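You operate a simulated robot arm through the tools that you are given. There is no shell and no other tool.

You are at the controls of a simulated two-armed robot. One attempt, no reset.

TASK
Plug in the drum, raise the work lamp to mark 2, light it.
Fine: the cable drum's blue plug goes in the grey socket; clamp the pole tight again; switch on after plugging in.

Only the result counts: the job must be done as asked and must still hold three seconds after the hand-in. Knocking over, shifting, dropping, spilling or breaking anything else fails it.

THE ROBOT
Two 7-joint arms with fingered hands on one trunk that stands fixed in place. Base frame: the origin is at the foot of the trunk, x ahead of it, y to its left, z up. Units: m, degrees, N and s.
The left shoulder is at [0.02, 0.269, 1.172], the right one opposite. Each reaches about 1.298 m from its shoulder. Payload 5 kg a hand.
Tool frame (each hand has its own): the origin (TCP) lies between the finger pads and is the grasp point; the fingertips stand 0.042 m ahead of it; z points along the fingers, y is the line along which they close. The gripper opens to 0.208 m; its body begins 0.119 m behind the TCP. The gripper is a hand of 4 fingers: y runs from the thumb to the fingers, the wrist lies at [0, 0, -0.317] in the tool frame, and closing takes about 1.5 s.
Orientation is told as [roll, pitch, yaw] about the base's x, y, z axes, in that order, counted from this pose: with the fingers straight down and closing along the base's y, the tool's x points along the base's -x, its y along +y and its z along -z.

THE INTERFACE
- The arms move only by the tool apply_moves. It takes "left_deltas", "right_deltas" or both (then of equal length, played together; a hand with none holds still); each is a list of rows, each an object (a shift or turn left out is 0, a gripper value left out holds the last) with "delta_rot": the turn, a rotation vector about the base's x, y, z in units of 6 degrees (1.0 is 6 degrees), a list of three; "linear": the shift along the base's x, y, z in units of 25 mm (1.0 is 25 mm), a list of three. In form: [{"delta_rot": [ax, ay, az], "linear": [x, y, z]}, ...]. A call has 1 to 20 rows; each row shifts and turns the commanded pose from where the row before left it. "left_grip" and "right_grip" are, for a hand that has rows, the closure, from 0 (fully open) to 1 (shut), set as the call begins (left out, the last holds). A call with a number of a shift or a turn outside -1 to 1 is refused whole. A row lasts 0.2 s, in which the tool goes at most 0.05 m and 8.6 degrees; a call with a longer step from one row to the next is refused whole, and so is a gripper value outside its range. A pose out of reach is approached as far as the arm can. The call stops where the force on the tool passes 70 N (or 10 N more than at its start, if that is more) or the arm is blocked; 0.2 s more then pass. Each finger travels about 0.153 m/s and halts on what it meets, pressing with about 23 N; the grip force reading is that of the motor and also rises with nothing between the fingers. The clock runs only during rows and for 0.2 s after the last one: add rows that do not move to give the fingers time. The reply holds the time, the measured pose of the TCP, the force on the tool along the base axes, the opening and the grip force, in the units named above and with some noise, with the torque about the TCP (base axes, N m) and any sound that the robot's microphone picked up.
- Cameras (640 x 400 px; columns grow to the right, rows downward): "scene" is now at [0.1396, 0.0588, 1.4477]; the picture's right is [0.65, -0.76, 0.00], its down [-0.37, -0.31, -0.88] and it looks along [0.67, 0.57, -0.48] (base axes); focal length 214 px, centre (320, 200). "left" rides on the left gripper at [-0.093, 0.001, -0.146] in its tool frame; the picture's right is [-0.01, -1.00, 0.00], its down [0.84, -0.01, -0.54] and it looks along [0.54, -0.01, 0.84] (tool axes); focal length 280 px, centre (320, 200). "right" rides on the right gripper at [0.093, 0.001, -0.146] in its tool frame; the picture's right is [-0.01, 1.00, 0.00], its down [-0.84, -0.01, -0.54] and it looks along [-0.54, -0.01, 0.84] (tool axes); focal length 280 px, centre (320, 200). There is no depth. A picture from a camera that has moved, and an enlarged one, comes with that camera's place and axes in the base frame and with its lens.
- capture(camera): a new picture of that camera. The clock stands still meanwhile.
- slide_trunk(by): moves the trunk up (or, below 0, down) by that many m; the arms and the scene camera ride with it, the base frame stays. It gives what a move gives, with no picture.
- set_fingers(finger1, finger2, finger3, thumb_bend, hand): sets how far each is bent, from 0 (flat) to 1 (curled in); at 0.3 the hand is open as for a grip, at 0.7 the pads meet at the TCP. One left out holds its place. A second passes; each finger stops where it meets its share of the squeeze, and holds until it gets a number again. A gripper value or a shape takes the hand back. It gives what a move gives, with no picture; readings hold the bend of each and the force on the fingers (four entries, about 0 where the hand has none), thumb and palm.
- set_grasp(shape, hand): the hand has 4 fingers and takes this shape, open, in about a second: jaw (thumb against the fingers, like two jaws); tri (thumb and two fingers); tip (a fingertip pinch); poke (one finger out to press); point (the index stretched); flat (the hand flat); cup (the hand cupped); fist (a fist). The gripper value then closes the fingers along that shape, each until it touches; the sizes above hold for jaw. It gives what a move gives, with no picture.
- aim_head(pan, tilt): turns the head with the scene camera to pan (to the left, within 80 degrees either way) and tilt (down, from -29 to 69), counted from straight ahead of the robot (the tilt from the chest, where the trunk bows). It gives what a move gives.
- enlarge(camera, box): a new picture of the part [left, top, right, bottom] of that camera's present view, enlarged. The clock stands still meanwhile.
- hand_in(): hands the job in; it is judged then, once.

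Places have to be worked out from the pictures, the camera data and where the tool is seen. Open the grippers and draw the arms clear of the work before you hand the job in, unless the task says otherwise.

The tools are called as name(argument=value, ...) on one line, values as JSON. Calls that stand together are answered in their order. apply_moves: Moves the arms, as the interface text tells. Its arguments: {"type":"object","properties":{"left_deltas":{"type":"array","items":{"type":"object","properties":{"delta_rot":{"type":"array","items":{"type":"number"}},"linear":{"type":"array","items":{"type":"number"}}}}},"left_grip":{"type":"number"},"right_deltas":{"type":"array","items":{"type":"object","properties":{"delta_rot":{"type":"array","items":{"type":"number"}},"linear":{"type":"array","items":{"type":"number"}}}}},"right_grip":{"type":"number"}},"required":[]} The other tools are called the same way: slide_trunk (by) moves the trunk up or down; set_grasp (shape, hand) gives the hand a shape; set_fingers (finger1, finger2, finger3, thumb_bend, hand) moves the fingers one by one; aim_head (pan, tilt) turns the head that bears the scene camera; capture (camera) takes a picture; enlarge (camera, box) takes an enlarged picture of a part of a camera's view; hand_in () hands the job in.

At the start:

```text
time: 0.0
left_eef_pos: [0.1696, 0.4345, 1.3717]
left_orientation: [0.0, 0.0, 43.9]
left_contact_force: [-0.4, 0.3, 0.6]
left_moment: [0.03, 0.04, -0.04]
left_grip_width: 0.2078
left_grasp_force: 0.1
left_shape: jaw
left_bend: [0.3, 0.3, 0.3, 0.3]
left_finger forces: [0.0, 0.0, 0.0, 0.0, 0.0, 0.0]
right_eef_pos: [0.4487, 0.1286, 1.3723]
right_orientation: [0.0, 0.0, 43.9]
right_contact_force: [0.6, 0.2, 0.2]
right_moment: [-0.01, 0.0, -0.01]
right_grip_width: 0.2079
right_grasp_force: 0.1
right_shape: jaw
right_bend: [0.3, 0.3, 0.3, 0.3]
right_finger forces: [0.0, 0.0, 0.0, 0.0, 0.0, 0.1]
trunk travel left (down, up): [-0.55, 0.071]
head pan, tilt (commanded): [40.2, 28.8]
```

scene: 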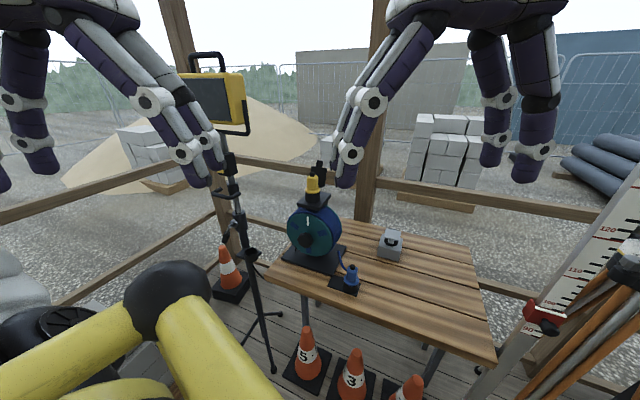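
right: 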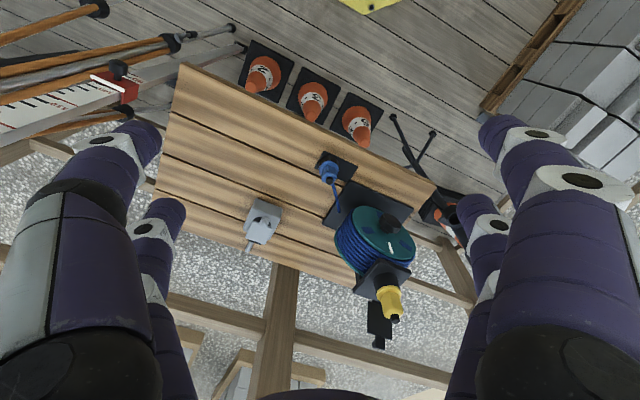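
left: 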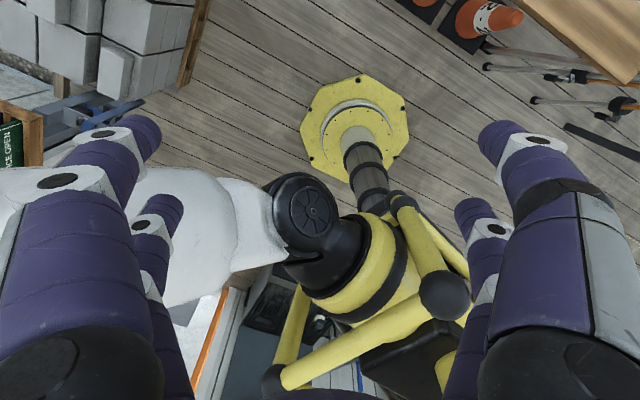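

The scene shows a work lamp on a tripod at left, a cable drum with a blue plug on a bench, and a grey socket box. I take enlarged pictures of these first to understand the parts.

enlarge(camera="scene", box=[170, 30, 330, 180])

enlarge(camera="scene", box=[180, 140, 340, 340])

enlarge(camera="scene", box=[270, 160, 430, 300])

enlarge(camera="right", box=[220, 130, 460, 360])

```text
2.67 times, centred on (250, 105) of scene
camera zoom: at [0.1396, 0.0588, 1.4477], right [0.65, -0.76, 0.0], down [-0.37, -0.31, -0.88], along [0.67, 0.57, -0.48], focal length 572 px, centre (507, 453)
```

zoom: 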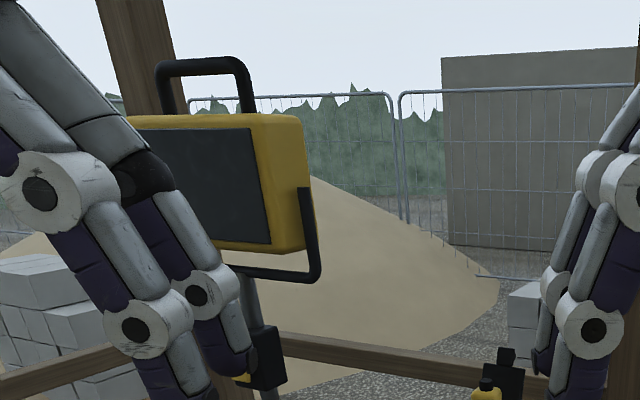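

```text
2.00 times, centred on (260, 240) of scene
camera zoom: at [0.1396, 0.0588, 1.4477], right [0.65, -0.76, 0.0], down [-0.37, -0.31, -0.88], along [0.67, 0.57, -0.48], focal length 429 px, centre (440, 120)
```

zoom: 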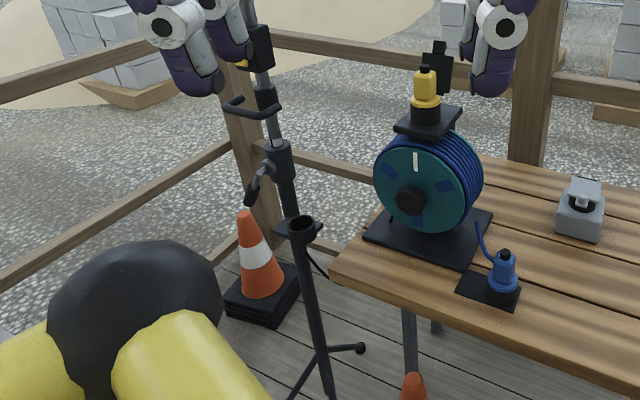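

```text
2.86 times, centred on (350, 230) of scene
camera zoom: at [0.1396, 0.0588, 1.4477], right [0.65, -0.76, 0.0], down [-0.37, -0.31, -0.88], along [0.67, 0.57, -0.48], focal length 613 px, centre (234, 114)
```

zoom: 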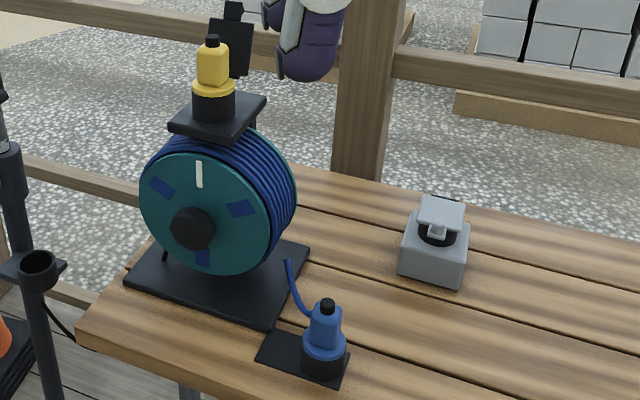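

```text
1.74 times, centred on (340, 245) of right
camera zoom: at [0.3807, 0.0659, 1.5155], right [-0.68, 0.73, 0.0], down [0.62, 0.58, 0.54], along [0.39, 0.37, -0.84], focal length 488 px, centre (285, 122)
```

zoom: 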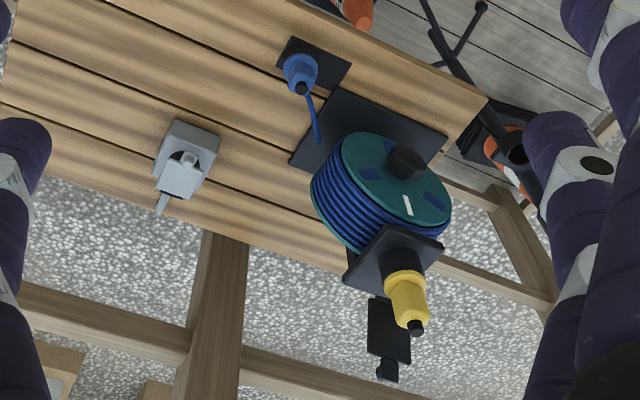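

The hands hide part of the lamp. I move the right hand back to the right and the left hand up/back, then look at the lamp from the head.

apply_moves(right_deltas=[{"linear": [-0.5, -1, 0]}, {"linear": [-0.5, -1, 0]}, {"linear": [-0.5, -1, 0]}, {"linear": [-0.5, -1, 0]}, {"linear": [-0.5, -1, 0]}, {"linear": [-0.5, -1, 0]}, {"linear": [0, -1, 0]}, {"linear": [0, -1, 0]}, {"linear": [0, -1, 0]}, {"linear": [0, -1, 0]}])

aim_head(pan=55, tilt=20)

capture(camera="scene")

```text
time: 2.2
left_eef_pos: [0.1695, 0.4336, 1.371]
left_orientation: [0.0, -0.1, 43.9]
left_contact_force: [0.7, -0.2, -0.2]
left_moment: [0.09, -0.04, -0.01]
left_grip_width: 0.2077
left_grasp_force: 0.1
left_shape: jaw
left_bend: [0.3, 0.3, 0.3, 0.3]
left_finger forces: [0.0, 0.0, 0.1, 0.1, 0.1, 0.0]
right_eef_pos: [0.3729, -0.1215, 1.3709]
right_orientation: [0.1, 0.0, 43.9]
right_contact_force: [0.2, -1.2, 0.0]
right_moment: [0.12, 0.01, 0.02]
right_grip_width: 0.2079
right_grasp_force: 0.1
right_shape: jaw
right_bend: [0.3, 0.3, 0.3, 0.3]
right_finger forces: [0.1, 0.0, 0.1, 0.0, 0.0, 0.1]
trunk travel left (down, up): [-0.55, 0.071]
head pan, tilt (commanded): [40.2, 28.8]
```

```text
time: 3.0
left_eef_pos: [0.1705, 0.4348, 1.3719]
left_orientation: [0.0, 0.0, 43.9]
left_contact_force: [-0.3, 0.4, 0.1]
left_moment: [0.06, -0.06, 0.0]
left_grip_width: 0.2078
left_grasp_force: 0.0
left_shape: jaw
left_bend: [0.3, 0.3, 0.3, 0.3]
left_finger forces: [0.0, 0.0, 0.0, 0.0, 0.0, 0.0]
right_eef_pos: [0.3729, -0.1206, 1.3715]
right_orientation: [0.1, 0.0, 43.9]
right_contact_force: [0.5, -0.1, 0.1]
right_moment: [0.05, 0.0, -0.03]
right_grip_width: 0.208
right_grasp_force: 0.0
right_shape: jaw
right_bend: [0.3, 0.3, 0.3, 0.3]
right_finger forces: [0.0, 0.0, 0.1, 0.0, 0.1, 0.1]
trunk travel left (down, up): [-0.55, 0.071]
head pan, tilt (commanded): [55.0, 20.0]
```

```text
taken
camera scene: at [0.1236, 0.0759, 1.4619], right [0.82, -0.57, 0.0], down [-0.2, -0.28, -0.94], along [0.54, 0.77, -0.34], focal length 214 px, centre (320, 200)
```

scene: 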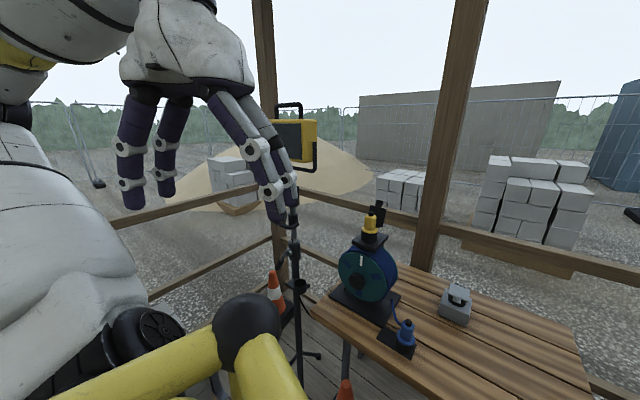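

The left hand still hides the lamp's pole. I move it back and to the left, and take another picture.

apply_moves(left_deltas=[{"linear": [-0.6, 0.8, 0]}, {"linear": [-0.6, 0.8, 0]}, {"linear": [-0.6, 0.8, 0]}, {"linear": [-0.6, 0.8, 0]}, {"linear": [-0.6, 0.8, 0]}, {"linear": [-0.6, 0.8, 0]}, {"linear": [-0.6, 0.8, 0]}, {"linear": [-0.6, 0.8, 0]}])

capture(camera="scene")

capture(camera="left")

```text
time: 4.8
left_eef_pos: [0.092, 0.5852, 1.3424]
left_orientation: [-0.1, 0.1, 43.9]
left_contact_force: [-0.4, 0.0, -0.6]
left_moment: [-0.02, -0.05, -0.01]
left_grip_width: 0.208
left_grasp_force: 0.1
left_shape: jaw
left_bend: [0.3, 0.3, 0.3, 0.3]
left_finger forces: [0.1, 0.0, 0.0, 0.1, 0.1, 0.0]
left hand out of reach, approached as far as the arm can: row 5, 6, 7, 8
right_eef_pos: [0.3726, -0.1199, 1.3711]
right_orientation: [0.0, 0.0, 43.9]
right_contact_force: [0.8, 1.1, 0.1]
right_moment: [-0.01, -0.05, -0.04]
right_grip_width: 0.2079
right_grasp_force: 0.0
right_shape: jaw
right_bend: [0.3, 0.3, 0.3, 0.3]
right_finger forces: [0.0, 0.0, 0.1, 0.0, 0.0, 0.0]
trunk travel left (down, up): [-0.55, 0.071]
head pan, tilt (commanded): [55.0, 20.0]
```

```text
taken
camera scene: at [0.1233, 0.0767, 1.4618], right [0.82, -0.57, 0.0], down [-0.2, -0.28, -0.94], along [0.54, 0.77, -0.34], focal length 214 px, centre (320, 200)
```

scene: 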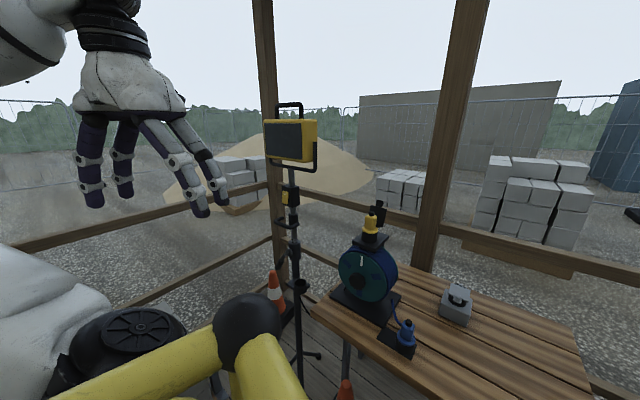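

```text
taken
camera left: at [0.1577, 0.6522, 1.4884], right [0.7, -0.71, 0.0], down [-0.6, -0.59, 0.54], along [-0.38, -0.38, -0.84], focal length 280 px, centre (320, 200)
```

left: 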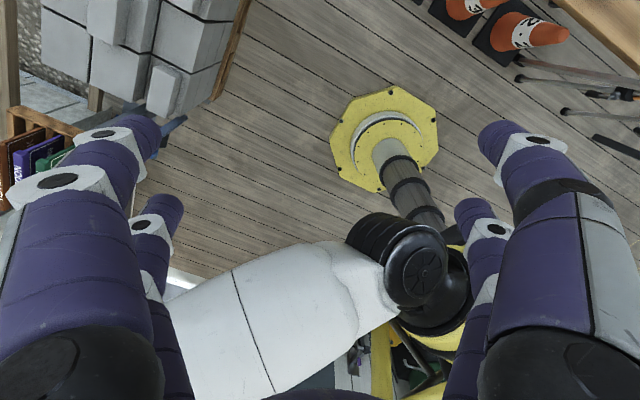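

The lamp is now clear of the hand. I enlarge the lamp, the mast and the bench items.

enlarge(camera="scene", box=[255, 90, 335, 190])

enlarge(camera="scene", box=[255, 160, 335, 260])

enlarge(camera="scene", box=[255, 230, 335, 330])

enlarge(camera="scene", box=[330, 190, 490, 370])

```text
4.00 times, centred on (295, 140) of scene
camera zoom: at [0.1233, 0.0767, 1.4618], right [0.82, -0.57, 0.0], down [-0.2, -0.28, -0.94], along [0.54, 0.77, -0.34], focal length 858 px, centre (420, 440)
```

zoom: 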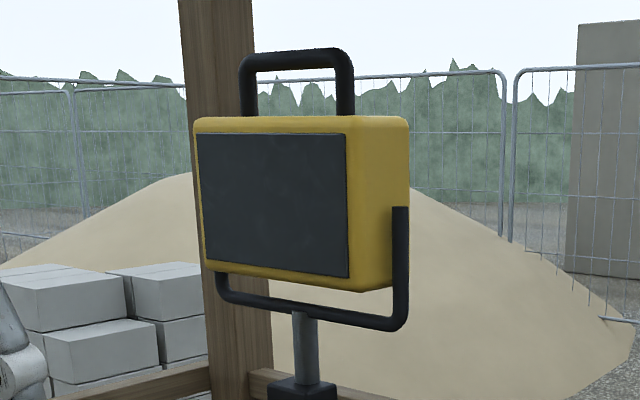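

```text
4.00 times, centred on (295, 210) of scene
camera zoom: at [0.1233, 0.0767, 1.4618], right [0.82, -0.57, 0.0], down [-0.2, -0.28, -0.94], along [0.54, 0.77, -0.34], focal length 858 px, centre (420, 160)
```

zoom: 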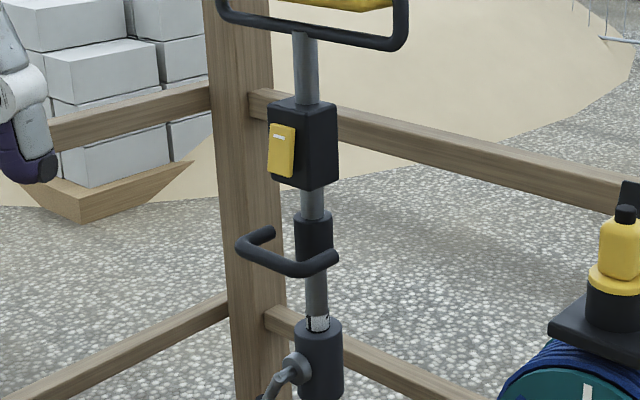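

```text
4.00 times, centred on (295, 280) of scene
camera zoom: at [0.1233, 0.0767, 1.4618], right [0.82, -0.57, 0.0], down [-0.2, -0.28, -0.94], along [0.54, 0.77, -0.34], focal length 858 px, centre (420, -120)
```

zoom: 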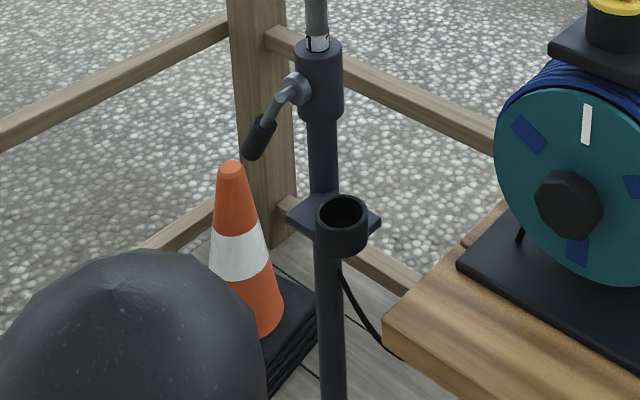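

```text
2.22 times, centred on (410, 280) of scene
camera zoom: at [0.1233, 0.0767, 1.4618], right [0.82, -0.57, 0.0], down [-0.2, -0.28, -0.94], along [0.54, 0.77, -0.34], focal length 477 px, centre (120, 22)
```

zoom: 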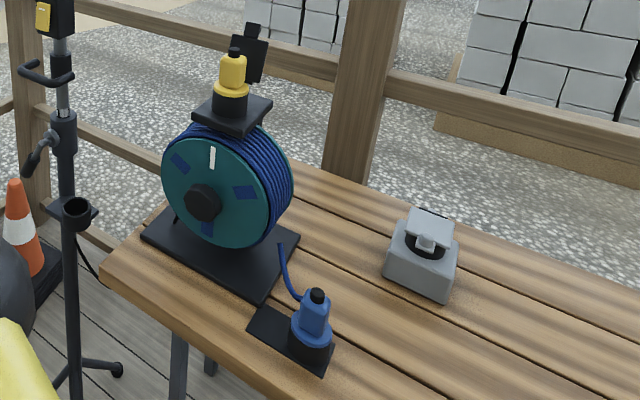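

I zoom in closely on the handle, switch, collar and lever.

enlarge(camera="scene", box=[275, 178, 315, 208])

enlarge(camera="scene", box=[275, 205, 315, 235])

enlarge(camera="scene", box=[275, 232, 315, 272])

enlarge(camera="scene", box=[425, 270, 485, 330])

enlarge(camera="scene", box=[370, 300, 430, 360])

enlarge(camera="scene", box=[345, 195, 405, 255])

```text
13.33 times, centred on (295, 193) of scene
camera zoom: at [0.1233, 0.0767, 1.4618], right [0.82, -0.57, 0.0], down [-0.2, -0.28, -0.94], along [0.54, 0.77, -0.34], focal length 2860 px, centre (653, 293)
```

zoom: 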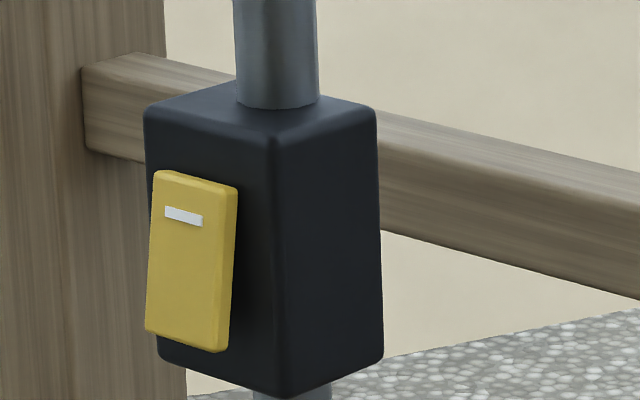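

```text
13.33 times, centred on (295, 220) of scene
camera zoom: at [0.1233, 0.0767, 1.4618], right [0.82, -0.57, 0.0], down [-0.2, -0.28, -0.94], along [0.54, 0.77, -0.34], focal length 2860 px, centre (653, -67)
```

zoom: 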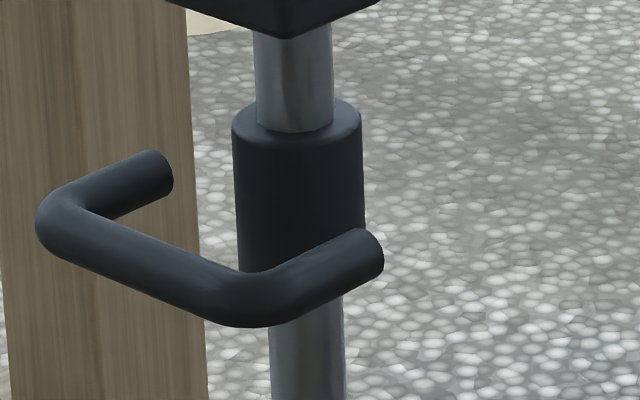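

```text
10.00 times, centred on (295, 252) of scene
camera zoom: at [0.1233, 0.0767, 1.4618], right [0.82, -0.57, 0.0], down [-0.2, -0.28, -0.94], along [0.54, 0.77, -0.34], focal length 2145 px, centre (570, -320)
```

zoom: 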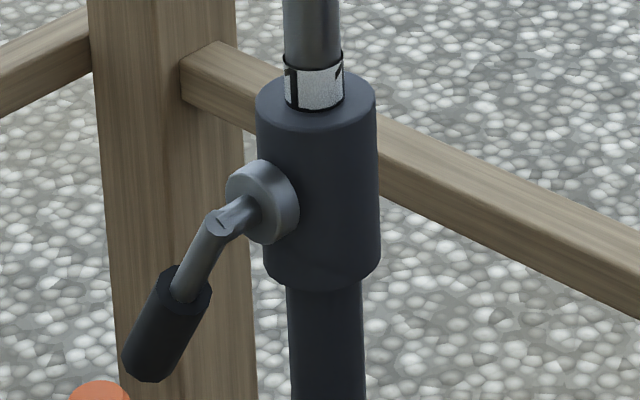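

```text
6.67 times, centred on (455, 300) of scene
camera zoom: at [0.1233, 0.0767, 1.4618], right [0.82, -0.57, 0.0], down [-0.2, -0.28, -0.94], along [0.54, 0.77, -0.34], focal length 1430 px, centre (-580, -467)
```

zoom: 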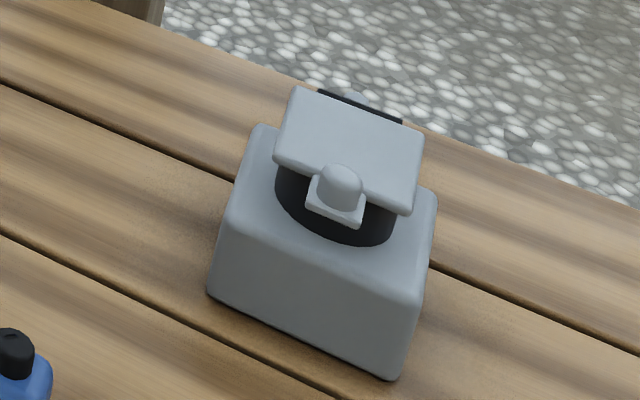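

```text
6.67 times, centred on (400, 330) of scene
camera zoom: at [0.1233, 0.0767, 1.4618], right [0.82, -0.57, 0.0], down [-0.2, -0.28, -0.94], along [0.54, 0.77, -0.34], focal length 1430 px, centre (-213, -667)
```

zoom: 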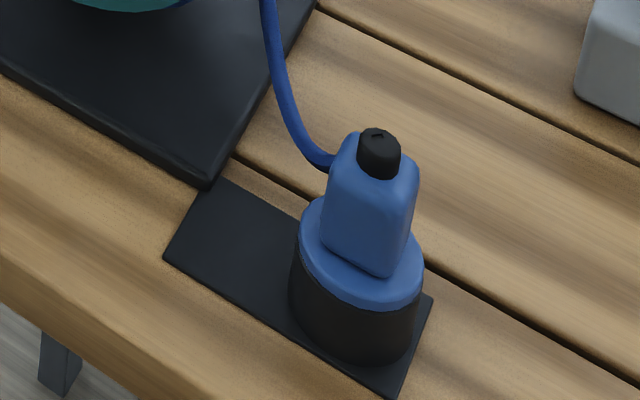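

```text
6.67 times, centred on (375, 225) of scene
camera zoom: at [0.1233, 0.0767, 1.4618], right [0.82, -0.57, 0.0], down [-0.2, -0.28, -0.94], along [0.54, 0.77, -0.34], focal length 1430 px, centre (-47, 33)
```

zoom: 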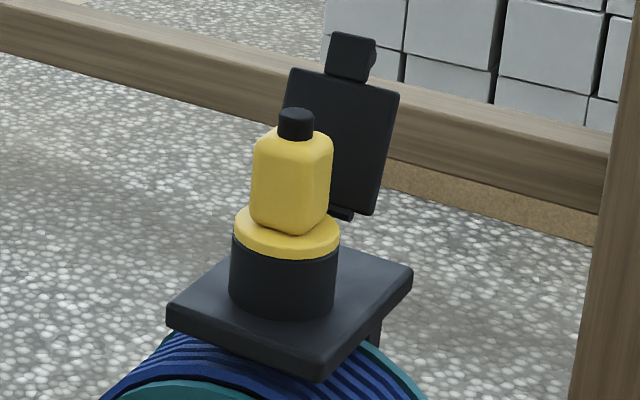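

I now see: the mast has a U-shaped handle, a clamp collar with lever and a rocker switch; the grey socket has a half-closed hinged lid with a knob. I take the right hand's view of the bench for triangulation.

capture(camera="right")

enlarge(camera="right", box=[300, 150, 460, 310])

```text
taken
camera right: at [0.3044, -0.1827, 1.5155], right [-0.68, 0.73, 0.0], down [0.62, 0.58, 0.54], along [0.39, 0.37, -0.84], focal length 280 px, centre (320, 200)
```

right: 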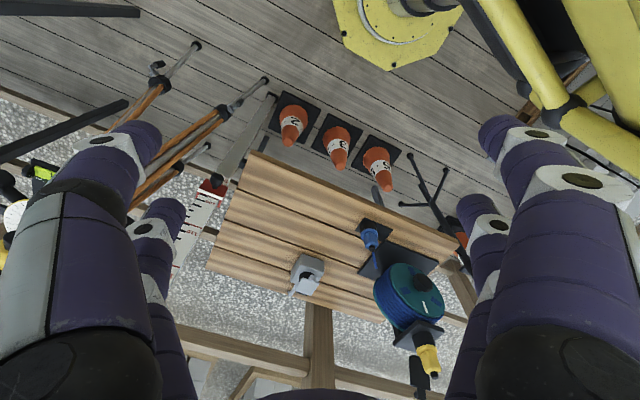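

```text
2.50 times, centred on (380, 230) of right
camera zoom: at [0.3044, -0.1827, 1.5155], right [-0.68, 0.73, 0.0], down [0.62, 0.58, 0.54], along [0.39, 0.37, -0.84], focal length 701 px, centre (170, 125)
```

zoom: 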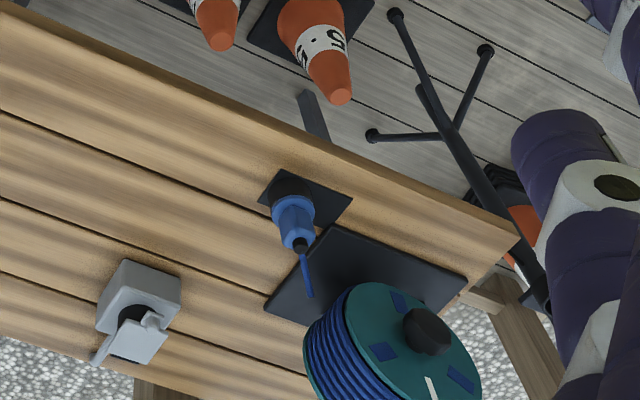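

Estimates: blue plug cap top ≈ (0.607, 0.312, 0.904), socket top ≈ (0.878, 0.289, 0.853). I slide the trunk down 0.2 m to get a second viewpoint on the mast for triangulation.

slide_trunk(by=-0.2)

capture(camera="scene")

```text
time: 6.9
left_eef_pos: [0.1097, 0.5849, 1.1368]
left_orientation: [1.6, 1.7, 43.9]
left_contact_force: [-1.1, 0.4, 0.9]
left_moment: [0.01, -0.01, -0.02]
left_grip_width: 0.2079
left_grasp_force: 0.0
left_shape: jaw
left_bend: [0.3, 0.3, 0.3, 0.3]
left_finger forces: [0.0, 0.0, 0.0, 0.1, 0.0, 0.0]
right_eef_pos: [0.3742, -0.1198, 1.1716]
right_orientation: [0.0, 0.0, 43.9]
right_contact_force: [-0.2, -1.0, 0.5]
right_moment: [0.02, -0.05, -0.04]
right_grip_width: 0.2082
right_grasp_force: 0.0
right_shape: jaw
right_bend: [0.3, 0.3, 0.3, 0.3]
right_finger forces: [0.1, 0.0, 0.0, 0.1, 0.0, 0.0]
trunk travel left (down, up): [-0.35, 0.271]
head pan, tilt (commanded): [55.0, 20.0]
```

```text
taken
camera scene: at [0.1442, 0.0764, 1.2586], right [0.82, -0.57, 0.0], down [-0.2, -0.28, -0.94], along [0.54, 0.77, -0.34], focal length 214 px, centre (320, 200)
```

scene: 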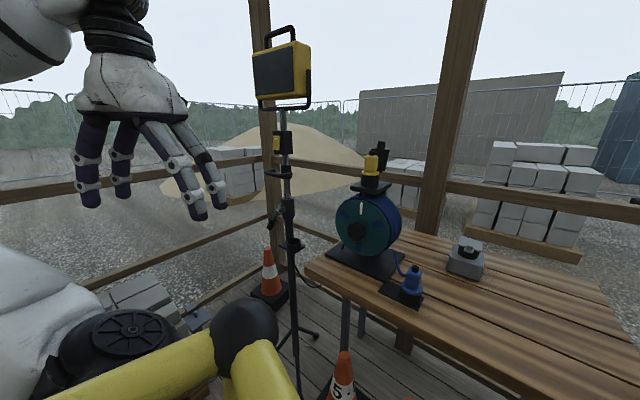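

I enlarge the mast from this lower viewpoint.

enlarge(camera="scene", box=[250, 120, 330, 190])

enlarge(camera="scene", box=[250, 190, 330, 260])

enlarge(camera="scene", box=[440, 225, 500, 285])

enlarge(camera="scene", box=[375, 250, 435, 310])

enlarge(camera="scene", box=[240, 20, 330, 120])

```text
5.71 times, centred on (290, 155) of scene
camera zoom: at [0.1442, 0.0764, 1.2586], right [0.82, -0.57, 0.0], down [-0.2, -0.28, -0.94], along [0.54, 0.77, -0.34], focal length 1226 px, centre (491, 457)
```

zoom: 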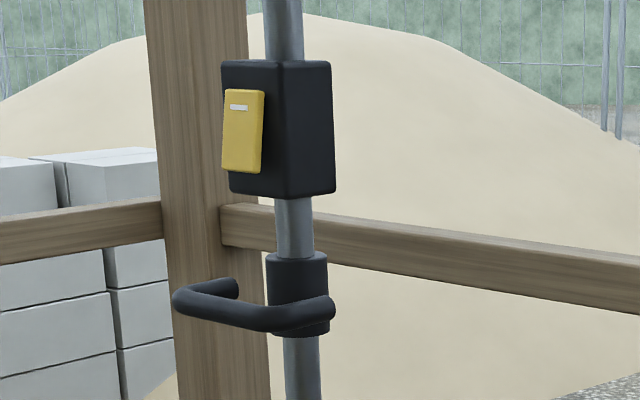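

```text
5.71 times, centred on (290, 225) of scene
camera zoom: at [0.1442, 0.0764, 1.2586], right [0.82, -0.57, 0.0], down [-0.2, -0.28, -0.94], along [0.54, 0.77, -0.34], focal length 1226 px, centre (491, 57)
```

zoom: 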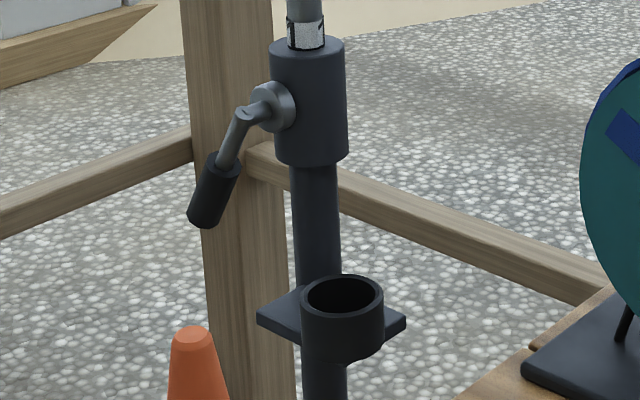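

```text
6.67 times, centred on (470, 255) of scene
camera zoom: at [0.1442, 0.0764, 1.2586], right [0.82, -0.57, 0.0], down [-0.2, -0.28, -0.94], along [0.54, 0.77, -0.34], focal length 1430 px, centre (-680, -167)
```

zoom: 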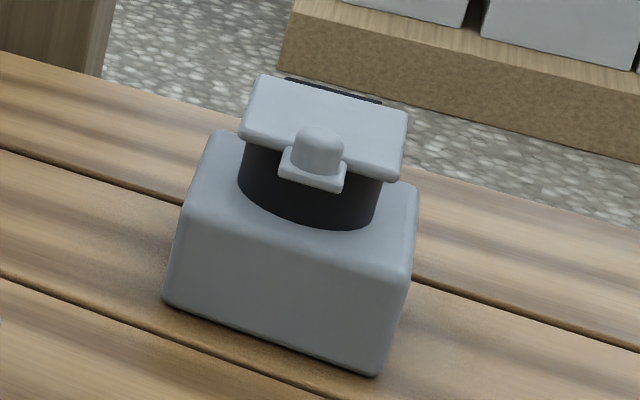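

```text
6.67 times, centred on (405, 280) of scene
camera zoom: at [0.1442, 0.0764, 1.2586], right [0.82, -0.57, 0.0], down [-0.2, -0.28, -0.94], along [0.54, 0.77, -0.34], focal length 1430 px, centre (-247, -333)
```

zoom: 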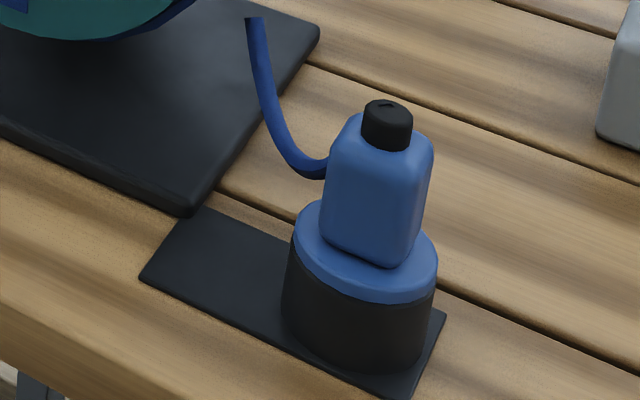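

```text
4.00 times, centred on (285, 70) of scene
camera zoom: at [0.1442, 0.0764, 1.2586], right [0.82, -0.57, 0.0], down [-0.2, -0.28, -0.94], along [0.54, 0.77, -0.34], focal length 858 px, centre (460, 720)
```

zoom: 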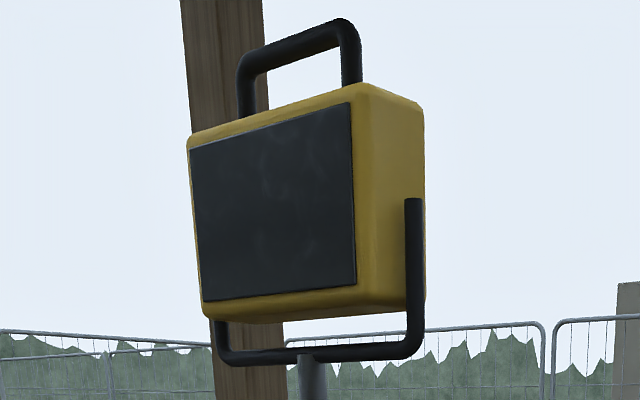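

From the two viewpoints I place: pole axis ≈ (0.497, 0.802), collar top z ≈ 0.976, handle bar ≈ (0.435, 0.781, 1.084), rocker ≈ (0.459, 0.787, 1.189), lever grip end ≈ (0.417, 0.812, 0.866). I raise the trunk again so that the arms come down on the bench from above, and look at the bench.

slide_trunk(by=0.25)

aim_head(pan=15, tilt=40)

capture(camera="scene")

enlarge(camera="scene", box=[240, 80, 340, 180])

```text
time: 9.5
left_eef_pos: [0.1103, 0.5844, 1.386]
left_orientation: [1.5, 1.7, 43.9]
left_contact_force: [0.5, -0.2, 0.2]
left_moment: [-0.01, 0.01, 0.0]
left_grip_width: 0.2076
left_grasp_force: 0.1
left_shape: jaw
left_bend: [0.3, 0.3, 0.3, 0.3]
left_finger forces: [0.1, 0.0, 0.0, 0.1, 0.1, 0.0]
right_eef_pos: [0.374, -0.1197, 1.4204]
right_orientation: [0.1, 0.0, 43.9]
right_contact_force: [-0.1, 0.0, 0.1]
right_moment: [0.03, -0.01, 0.03]
right_grip_width: 0.2081
right_grasp_force: 0.0
right_shape: jaw
right_bend: [0.3, 0.3, 0.3, 0.3]
right_finger forces: [0.0, 0.1, 0.0, 0.1, 0.0, 0.1]
trunk travel left (down, up): [-0.6, 0.021]
head pan, tilt (commanded): [55.0, 20.0]
```

```text
time: 10.6
left_eef_pos: [0.1097, 0.584, 1.3872]
left_orientation: [1.6, 1.7, 43.9]
left_contact_force: [-1.1, -0.1, 0.3]
left_moment: [0.0, 0.0, 0.03]
left_grip_width: 0.2079
left_grasp_force: 0.0
left_shape: jaw
left_bend: [0.3, 0.3, 0.3, 0.3]
left_finger forces: [0.0, 0.0, 0.1, 0.0, 0.0, 0.0]
right_eef_pos: [0.3739, -0.12, 1.4216]
right_orientation: [0.1, 0.0, 43.9]
right_contact_force: [0.3, -0.2, 0.4]
right_moment: [0.0, -0.03, -0.03]
right_grip_width: 0.208
right_grasp_force: 0.0
right_shape: jaw
right_bend: [0.3, 0.3, 0.3, 0.3]
right_finger forces: [0.1, 0.0, 0.0, 0.0, 0.1, 0.0]
trunk travel left (down, up): [-0.6, 0.021]
head pan, tilt (commanded): [15.0, 40.0]
```

```text
taken
camera scene: at [0.1516, 0.0223, 1.4806], right [0.26, -0.97, 0.0], down [-0.62, -0.17, -0.77], along [0.74, 0.2, -0.64], focal length 214 px, centre (320, 200)
```

scene: 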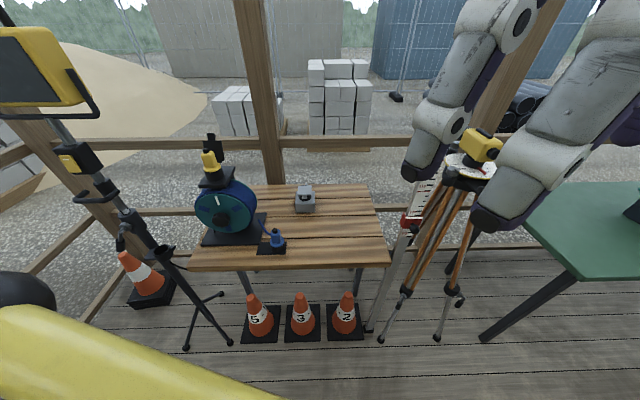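

```text
4.00 times, centred on (290, 130) of scene
camera zoom: at [0.1516, 0.0223, 1.4806], right [0.26, -0.97, 0.0], down [-0.62, -0.17, -0.77], along [0.74, 0.2, -0.64], focal length 858 px, centre (440, 480)
```

zoom: 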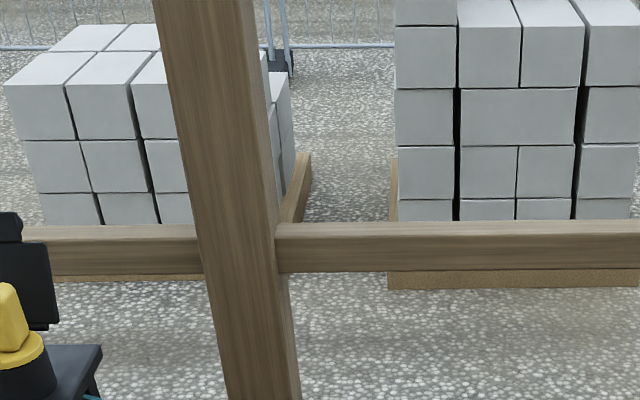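

A measuring staff stands near (0.73, -0.145), to be avoided by the right arm. I turn the right hand's yaw toward 14° and bring it over in front of the blue plug for a closer view.

apply_moves(right_deltas=[{"linear": [0.12, 0.96, -0.2], "delta_rot": [0, 0, -1]}, {"linear": [0.12, 0.96, -0.2], "delta_rot": [0, 0, -1]}, {"linear": [0.12, 0.96, -0.2], "delta_rot": [0, 0, -1]}, {"linear": [0.12, 0.96, -0.2], "delta_rot": [0, 0, -1]}, {"linear": [0.12, 0.96, -0.5], "delta_rot": [0, 0, -1]}, {"linear": [0.12, 0.96, -0.5]}, {"linear": [0.12, 0.96, -0.6]}, {"linear": [0.12, 0.96, -0.6]}, {"linear": [0.12, 0.96, -0.6]}, {"linear": [0.12, 0.96, -0.6]}, {"linear": [0.12, 0.96, -0.6]}, {"linear": [0.12, 0.96, -0.6]}, {"linear": [0.12, 0.96, -0.6]}, {"linear": [0.12, 0.96, -0.6]}, {"linear": [0.12, 0.96, -0.6]}])

capture(camera="right")

capture(camera="scene")

```text
time: 13.8
left_eef_pos: [0.1109, 0.5866, 1.387]
left_orientation: [1.5, 1.7, 43.9]
left_contact_force: [0.4, 0.4, 0.2]
left_moment: [-0.15, 0.01, 0.02]
left_grip_width: 0.2081
left_grasp_force: 0.1
left_shape: jaw
left_bend: [0.3, 0.3, 0.3, 0.3]
left_finger forces: [0.0, 0.0, 0.0, 0.1, 0.0, 0.1]
right_eef_pos: [0.4202, 0.2401, 1.2403]
right_orientation: [-0.1, 0.1, 14.0]
right_contact_force: [0.4, 0.6, 0.7]
right_moment: [-0.07, 0.07, -0.02]
right_grip_width: 0.208
right_grasp_force: 0.0
right_shape: jaw
right_bend: [0.3, 0.3, 0.3, 0.3]
right_finger forces: [0.0, 0.0, 0.0, 0.0, 0.0, 0.1]
trunk travel left (down, up): [-0.6, 0.021]
head pan, tilt (commanded): [15.0, 40.0]
```

```text
taken
camera right: at [0.3291, 0.2195, 1.3835], right [-0.23, 0.97, 0.0], down [0.82, 0.19, 0.54], along [0.52, 0.12, -0.84], focal length 280 px, centre (320, 200)
```

right: 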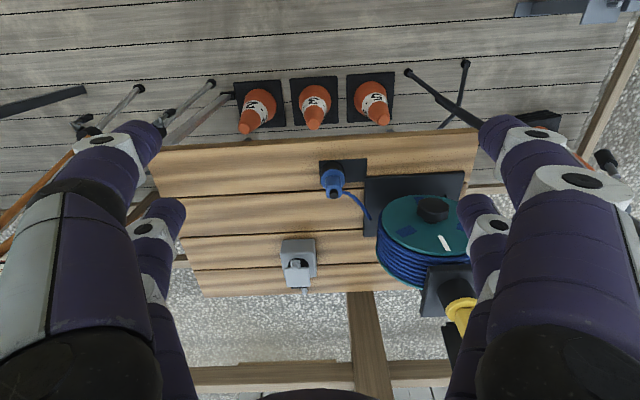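

```text
taken
camera scene: at [0.1518, 0.0233, 1.4804], right [0.26, -0.97, 0.0], down [-0.62, -0.17, -0.77], along [0.74, 0.2, -0.64], focal length 214 px, centre (320, 200)
```

scene: 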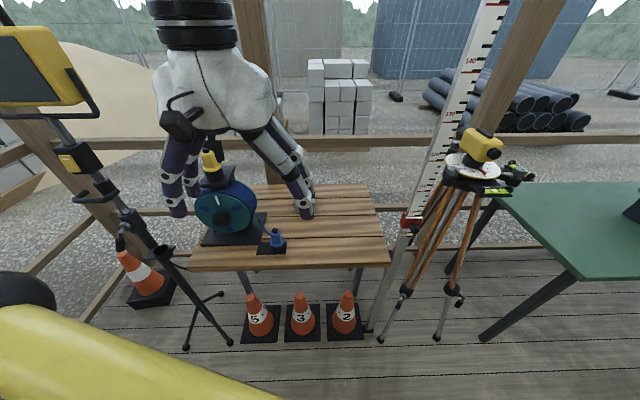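

The bench lies nicely in the right hand's view. I enlarge the plug and the socket.

enlarge(camera="right", box=[300, 145, 380, 225])

enlarge(camera="right", box=[260, 225, 340, 305])

```text
5.00 times, centred on (340, 185) of right
camera zoom: at [0.3291, 0.2195, 1.3835], right [-0.23, 0.97, 0.0], down [0.82, 0.19, 0.54], along [0.52, 0.12, -0.84], focal length 1402 px, centre (220, 275)
```

zoom: 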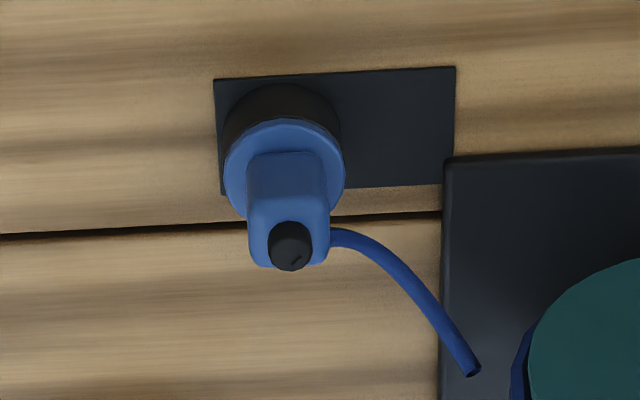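

```text
5.00 times, centred on (300, 265) of right
camera zoom: at [0.3291, 0.2195, 1.3835], right [-0.23, 0.97, 0.0], down [0.82, 0.19, 0.54], along [0.52, 0.12, -0.84], focal length 1402 px, centre (420, -125)
```

zoom: 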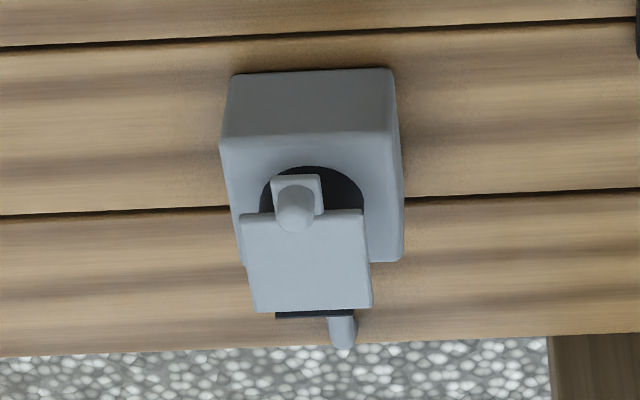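

The lid is closed, flat at z ≈ 0.888, hinge on the far side (≈0.925, 0.301), knob on the near side ≈ (0.828, 0.273, 0.905); the plug's cord leaves its body on the +y side. I test the "poke" and "tip" hand shapes in free space to see the finger geometry.

set_grasp(hand="right", shape="tip")

aim_head(pan=35, tilt=20)

capture(camera="scene")

capture(camera="right")

```text
time: 14.7
left_eef_pos: [0.1077, 0.5848, 1.3874]
left_orientation: [1.6, 1.6, 43.9]
left_contact_force: [-0.3, 1.1, 0.0]
left_moment: [-0.03, -0.01, 0.01]
left_grip_width: 0.2079
left_grasp_force: 0.0
left_shape: jaw
left_bend: [0.3, 0.3, 0.3, 0.3]
left_finger forces: [0.0, 0.1, 0.0, 0.0, 0.0, 0.0]
right_eef_pos: [0.4194, 0.2391, 1.2394]
right_orientation: [0.0, 0.0, 13.9]
right_contact_force: [0.2, 0.5, -0.4]
right_moment: [-0.04, -0.01, 0.0]
right_grip_width: 0.2077
right_grasp_force: 0.1
right_shape: tip
right_bend: [0.3, 0.3, 0.3, 0.3]
right_finger forces: [0.0, 0.0, 0.1, 0.0, 0.0, 0.0]
trunk travel left (down, up): [-0.6, 0.021]
head pan, tilt (commanded): [15.0, 40.0]
```

```text
time: 15.5
left_eef_pos: [0.1105, 0.5845, 1.3866]
left_orientation: [1.6, 1.6, 43.9]
left_contact_force: [0.1, -0.1, 0.3]
left_moment: [0.01, -0.05, -0.01]
left_grip_width: 0.208
left_grasp_force: 0.0
left_shape: jaw
left_bend: [0.3, 0.3, 0.3, 0.3]
left_finger forces: [0.1, 0.0, 0.0, 0.0, 0.0, 0.0]
right_eef_pos: [0.4198, 0.2388, 1.2394]
right_orientation: [0.0, 0.0, 13.9]
right_contact_force: [0.8, 0.2, 0.5]
right_moment: [-0.01, 0.04, -0.03]
right_grip_width: 0.2077
right_grasp_force: 0.1
right_shape: tip
right_bend: [0.3, 0.3, 0.3, 0.3]
right_finger forces: [0.1, 0.1, 0.0, 0.0, 0.1, 0.0]
trunk travel left (down, up): [-0.6, 0.021]
head pan, tilt (commanded): [35.0, 20.0]
```

```text
taken
camera scene: at [0.1458, 0.0536, 1.5119], right [0.57, -0.82, 0.0], down [-0.28, -0.2, -0.94], along [0.77, 0.54, -0.34], focal length 214 px, centre (320, 200)
```

scene: 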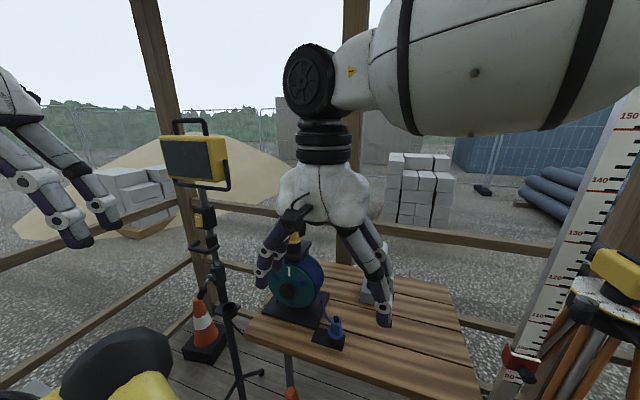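

```text
taken
camera right: at [0.3289, 0.218, 1.3841], right [-0.23, 0.97, 0.0], down [0.82, 0.19, 0.54], along [0.52, 0.12, -0.84], focal length 280 px, centre (320, 200)
```

right: 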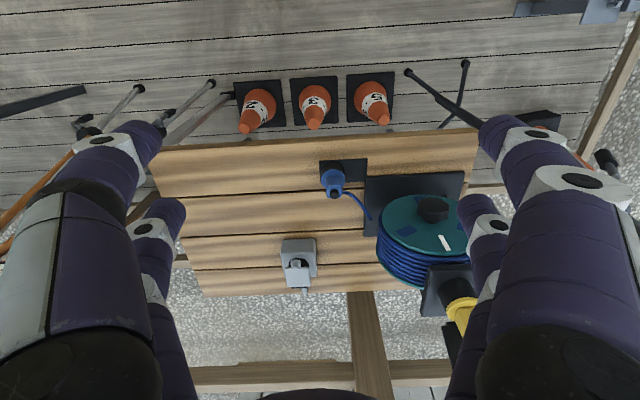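

The shapes look alike when open; I close the "tip" shape in the air to see which digits meet and where.

apply_moves(right_deltas=[{}, {}, {}, {}, {}, {}, {}, {}], right_grip=1)

capture(camera="right")

enlarge(camera="scene", box=[230, 150, 430, 340])

```text
time: 17.3
left_eef_pos: [0.11, 0.5842, 1.3868]
left_orientation: [1.6, 1.7, 44.0]
left_contact_force: [-0.3, -0.7, -0.6]
left_moment: [0.0, -0.02, -0.02]
left_grip_width: 0.208
left_grasp_force: 0.0
left_shape: jaw
left_bend: [0.3, 0.3, 0.3, 0.3]
left_finger forces: [0.0, 0.0, 0.0, 0.0, 0.0, 0.0]
right_eef_pos: [0.4198, 0.2384, 1.2394]
right_orientation: [0.0, 0.0, 13.9]
right_contact_force: [-0.9, 0.5, -0.3]
right_moment: [0.0, -0.02, 0.01]
right_grip_width: 0.0001
right_grasp_force: 23.4
right_shape: tip
right_bend: [0.7, 0.7, 0.7, 0.7]
right_finger forces: [0.1, 0.0, 0.0, 0.0, 0.0, 0.0]
trunk travel left (down, up): [-0.6, 0.021]
head pan, tilt (commanded): [35.0, 20.0]
```

```text
taken
camera right: at [0.3289, 0.218, 1.3841], right [-0.23, 0.97, 0.0], down [0.82, 0.19, 0.54], along [0.52, 0.12, -0.84], focal length 280 px, centre (320, 200)
```

right: 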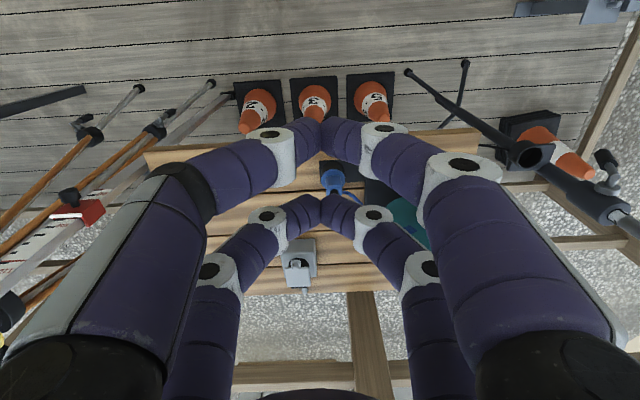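

```text
2.11 times, centred on (330, 245) of scene
camera zoom: at [0.1458, 0.0536, 1.5119], right [0.57, -0.82, 0.0], down [-0.28, -0.2, -0.94], along [0.77, 0.54, -0.34], focal length 452 px, centre (299, 105)
```

zoom: 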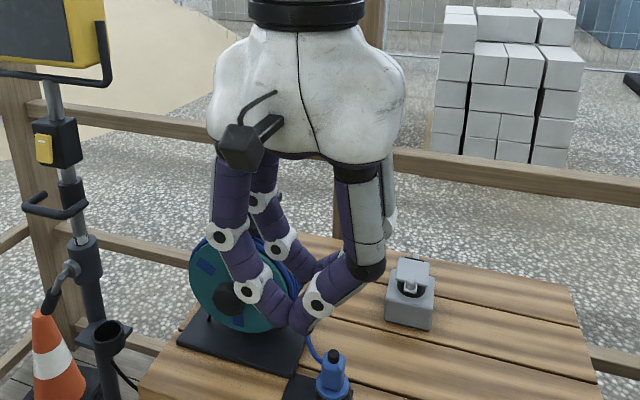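

The hand has two opposing pairs of digits about 6 cm apart along tool x. I check the "tri" shape, closed, to see whether it centres the digits better.

set_grasp(hand="right", shape="tri")

capture(camera="right")

apply_moves(right_deltas=[{}, {}, {}, {}, {}, {}, {}, {}], right_grip=1)

capture(camera="right")

enlarge(camera="scene", box=[230, 150, 430, 340])

```text
time: 18.2
left_eef_pos: [0.109, 0.5837, 1.3868]
left_orientation: [1.6, 1.8, 43.9]
left_contact_force: [-0.7, -0.1, 0.0]
left_moment: [0.02, -0.01, 0.0]
left_grip_width: 0.2078
left_grasp_force: 0.0
left_shape: jaw
left_bend: [0.3, 0.3, 0.3, 0.3]
left_finger forces: [0.0, 0.0, 0.0, 0.0, 0.1, 0.1]
right_eef_pos: [0.4191, 0.2381, 1.2397]
right_orientation: [0.0, 0.0, 13.9]
right_contact_force: [0.7, 0.0, -1.0]
right_moment: [0.02, 0.0, 0.01]
right_grip_width: 0.208
right_grasp_force: 0.1
right_shape: tri
right_bend: [0.3, 0.3, 0.3, 0.3]
right_finger forces: [0.0, 0.0, 0.0, 0.0, 0.0, 0.0]
trunk travel left (down, up): [-0.6, 0.021]
head pan, tilt (commanded): [35.0, 20.0]
```

```text
taken
camera right: at [0.3289, 0.218, 1.3841], right [-0.23, 0.97, 0.0], down [0.82, 0.19, 0.54], along [0.52, 0.12, -0.84], focal length 280 px, centre (320, 200)
```

right: 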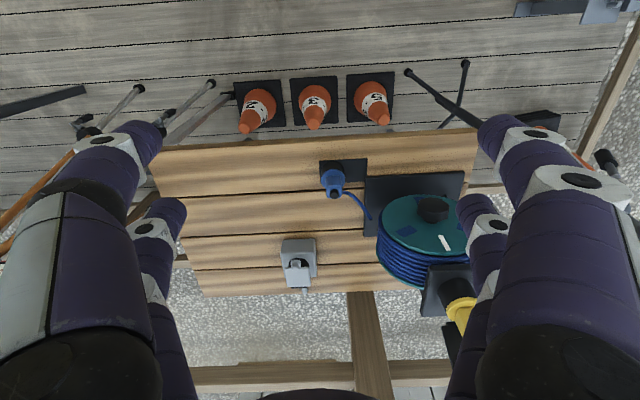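

```text
time: 20.0
left_eef_pos: [0.1095, 0.5859, 1.3881]
left_orientation: [1.6, 1.8, 43.9]
left_contact_force: [0.3, -0.3, 0.7]
left_moment: [0.03, 0.0, -0.02]
left_grip_width: 0.2079
left_grasp_force: 0.0
left_shape: jaw
left_bend: [0.3, 0.3, 0.3, 0.3]
left_finger forces: [0.1, 0.0, 0.1, 0.0, 0.0, 0.1]
right_eef_pos: [0.4205, 0.239, 1.2396]
right_orientation: [-0.1, -0.1, 13.9]
right_contact_force: [-0.1, 0.0, 0.8]
right_moment: [-0.03, 0.0, -0.02]
right_grip_width: 0.0001
right_grasp_force: 22.9
right_shape: tri
right_bend: [0.7, 0.7, 0.7, 0.7]
right_finger forces: [0.0, 0.1, 0.0, 0.0, 0.0, 0.0]
trunk travel left (down, up): [-0.6, 0.021]
head pan, tilt (commanded): [35.0, 20.0]
```

```text
taken
camera right: at [0.3289, 0.218, 1.3841], right [-0.23, 0.97, 0.0], down [0.82, 0.19, 0.54], along [0.52, 0.12, -0.84], focal length 280 px, centre (320, 200)
```

right: 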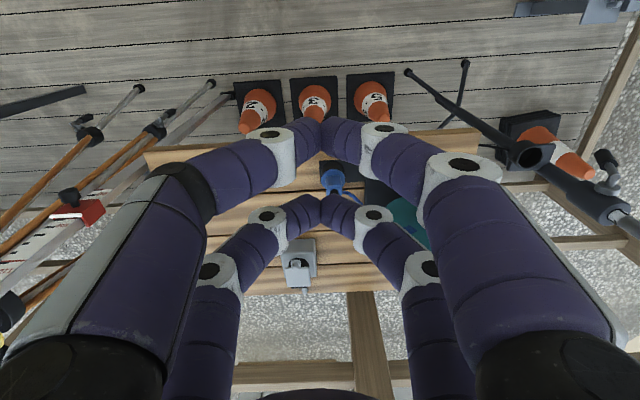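

```text
2.11 times, centred on (330, 245) of scene
camera zoom: at [0.1458, 0.0536, 1.5119], right [0.57, -0.82, 0.0], down [-0.28, -0.2, -0.94], along [0.77, 0.54, -0.34], focal length 452 px, centre (299, 105)
```

zoom: 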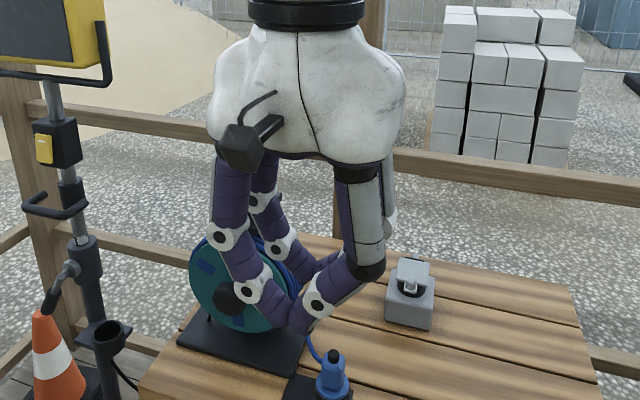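

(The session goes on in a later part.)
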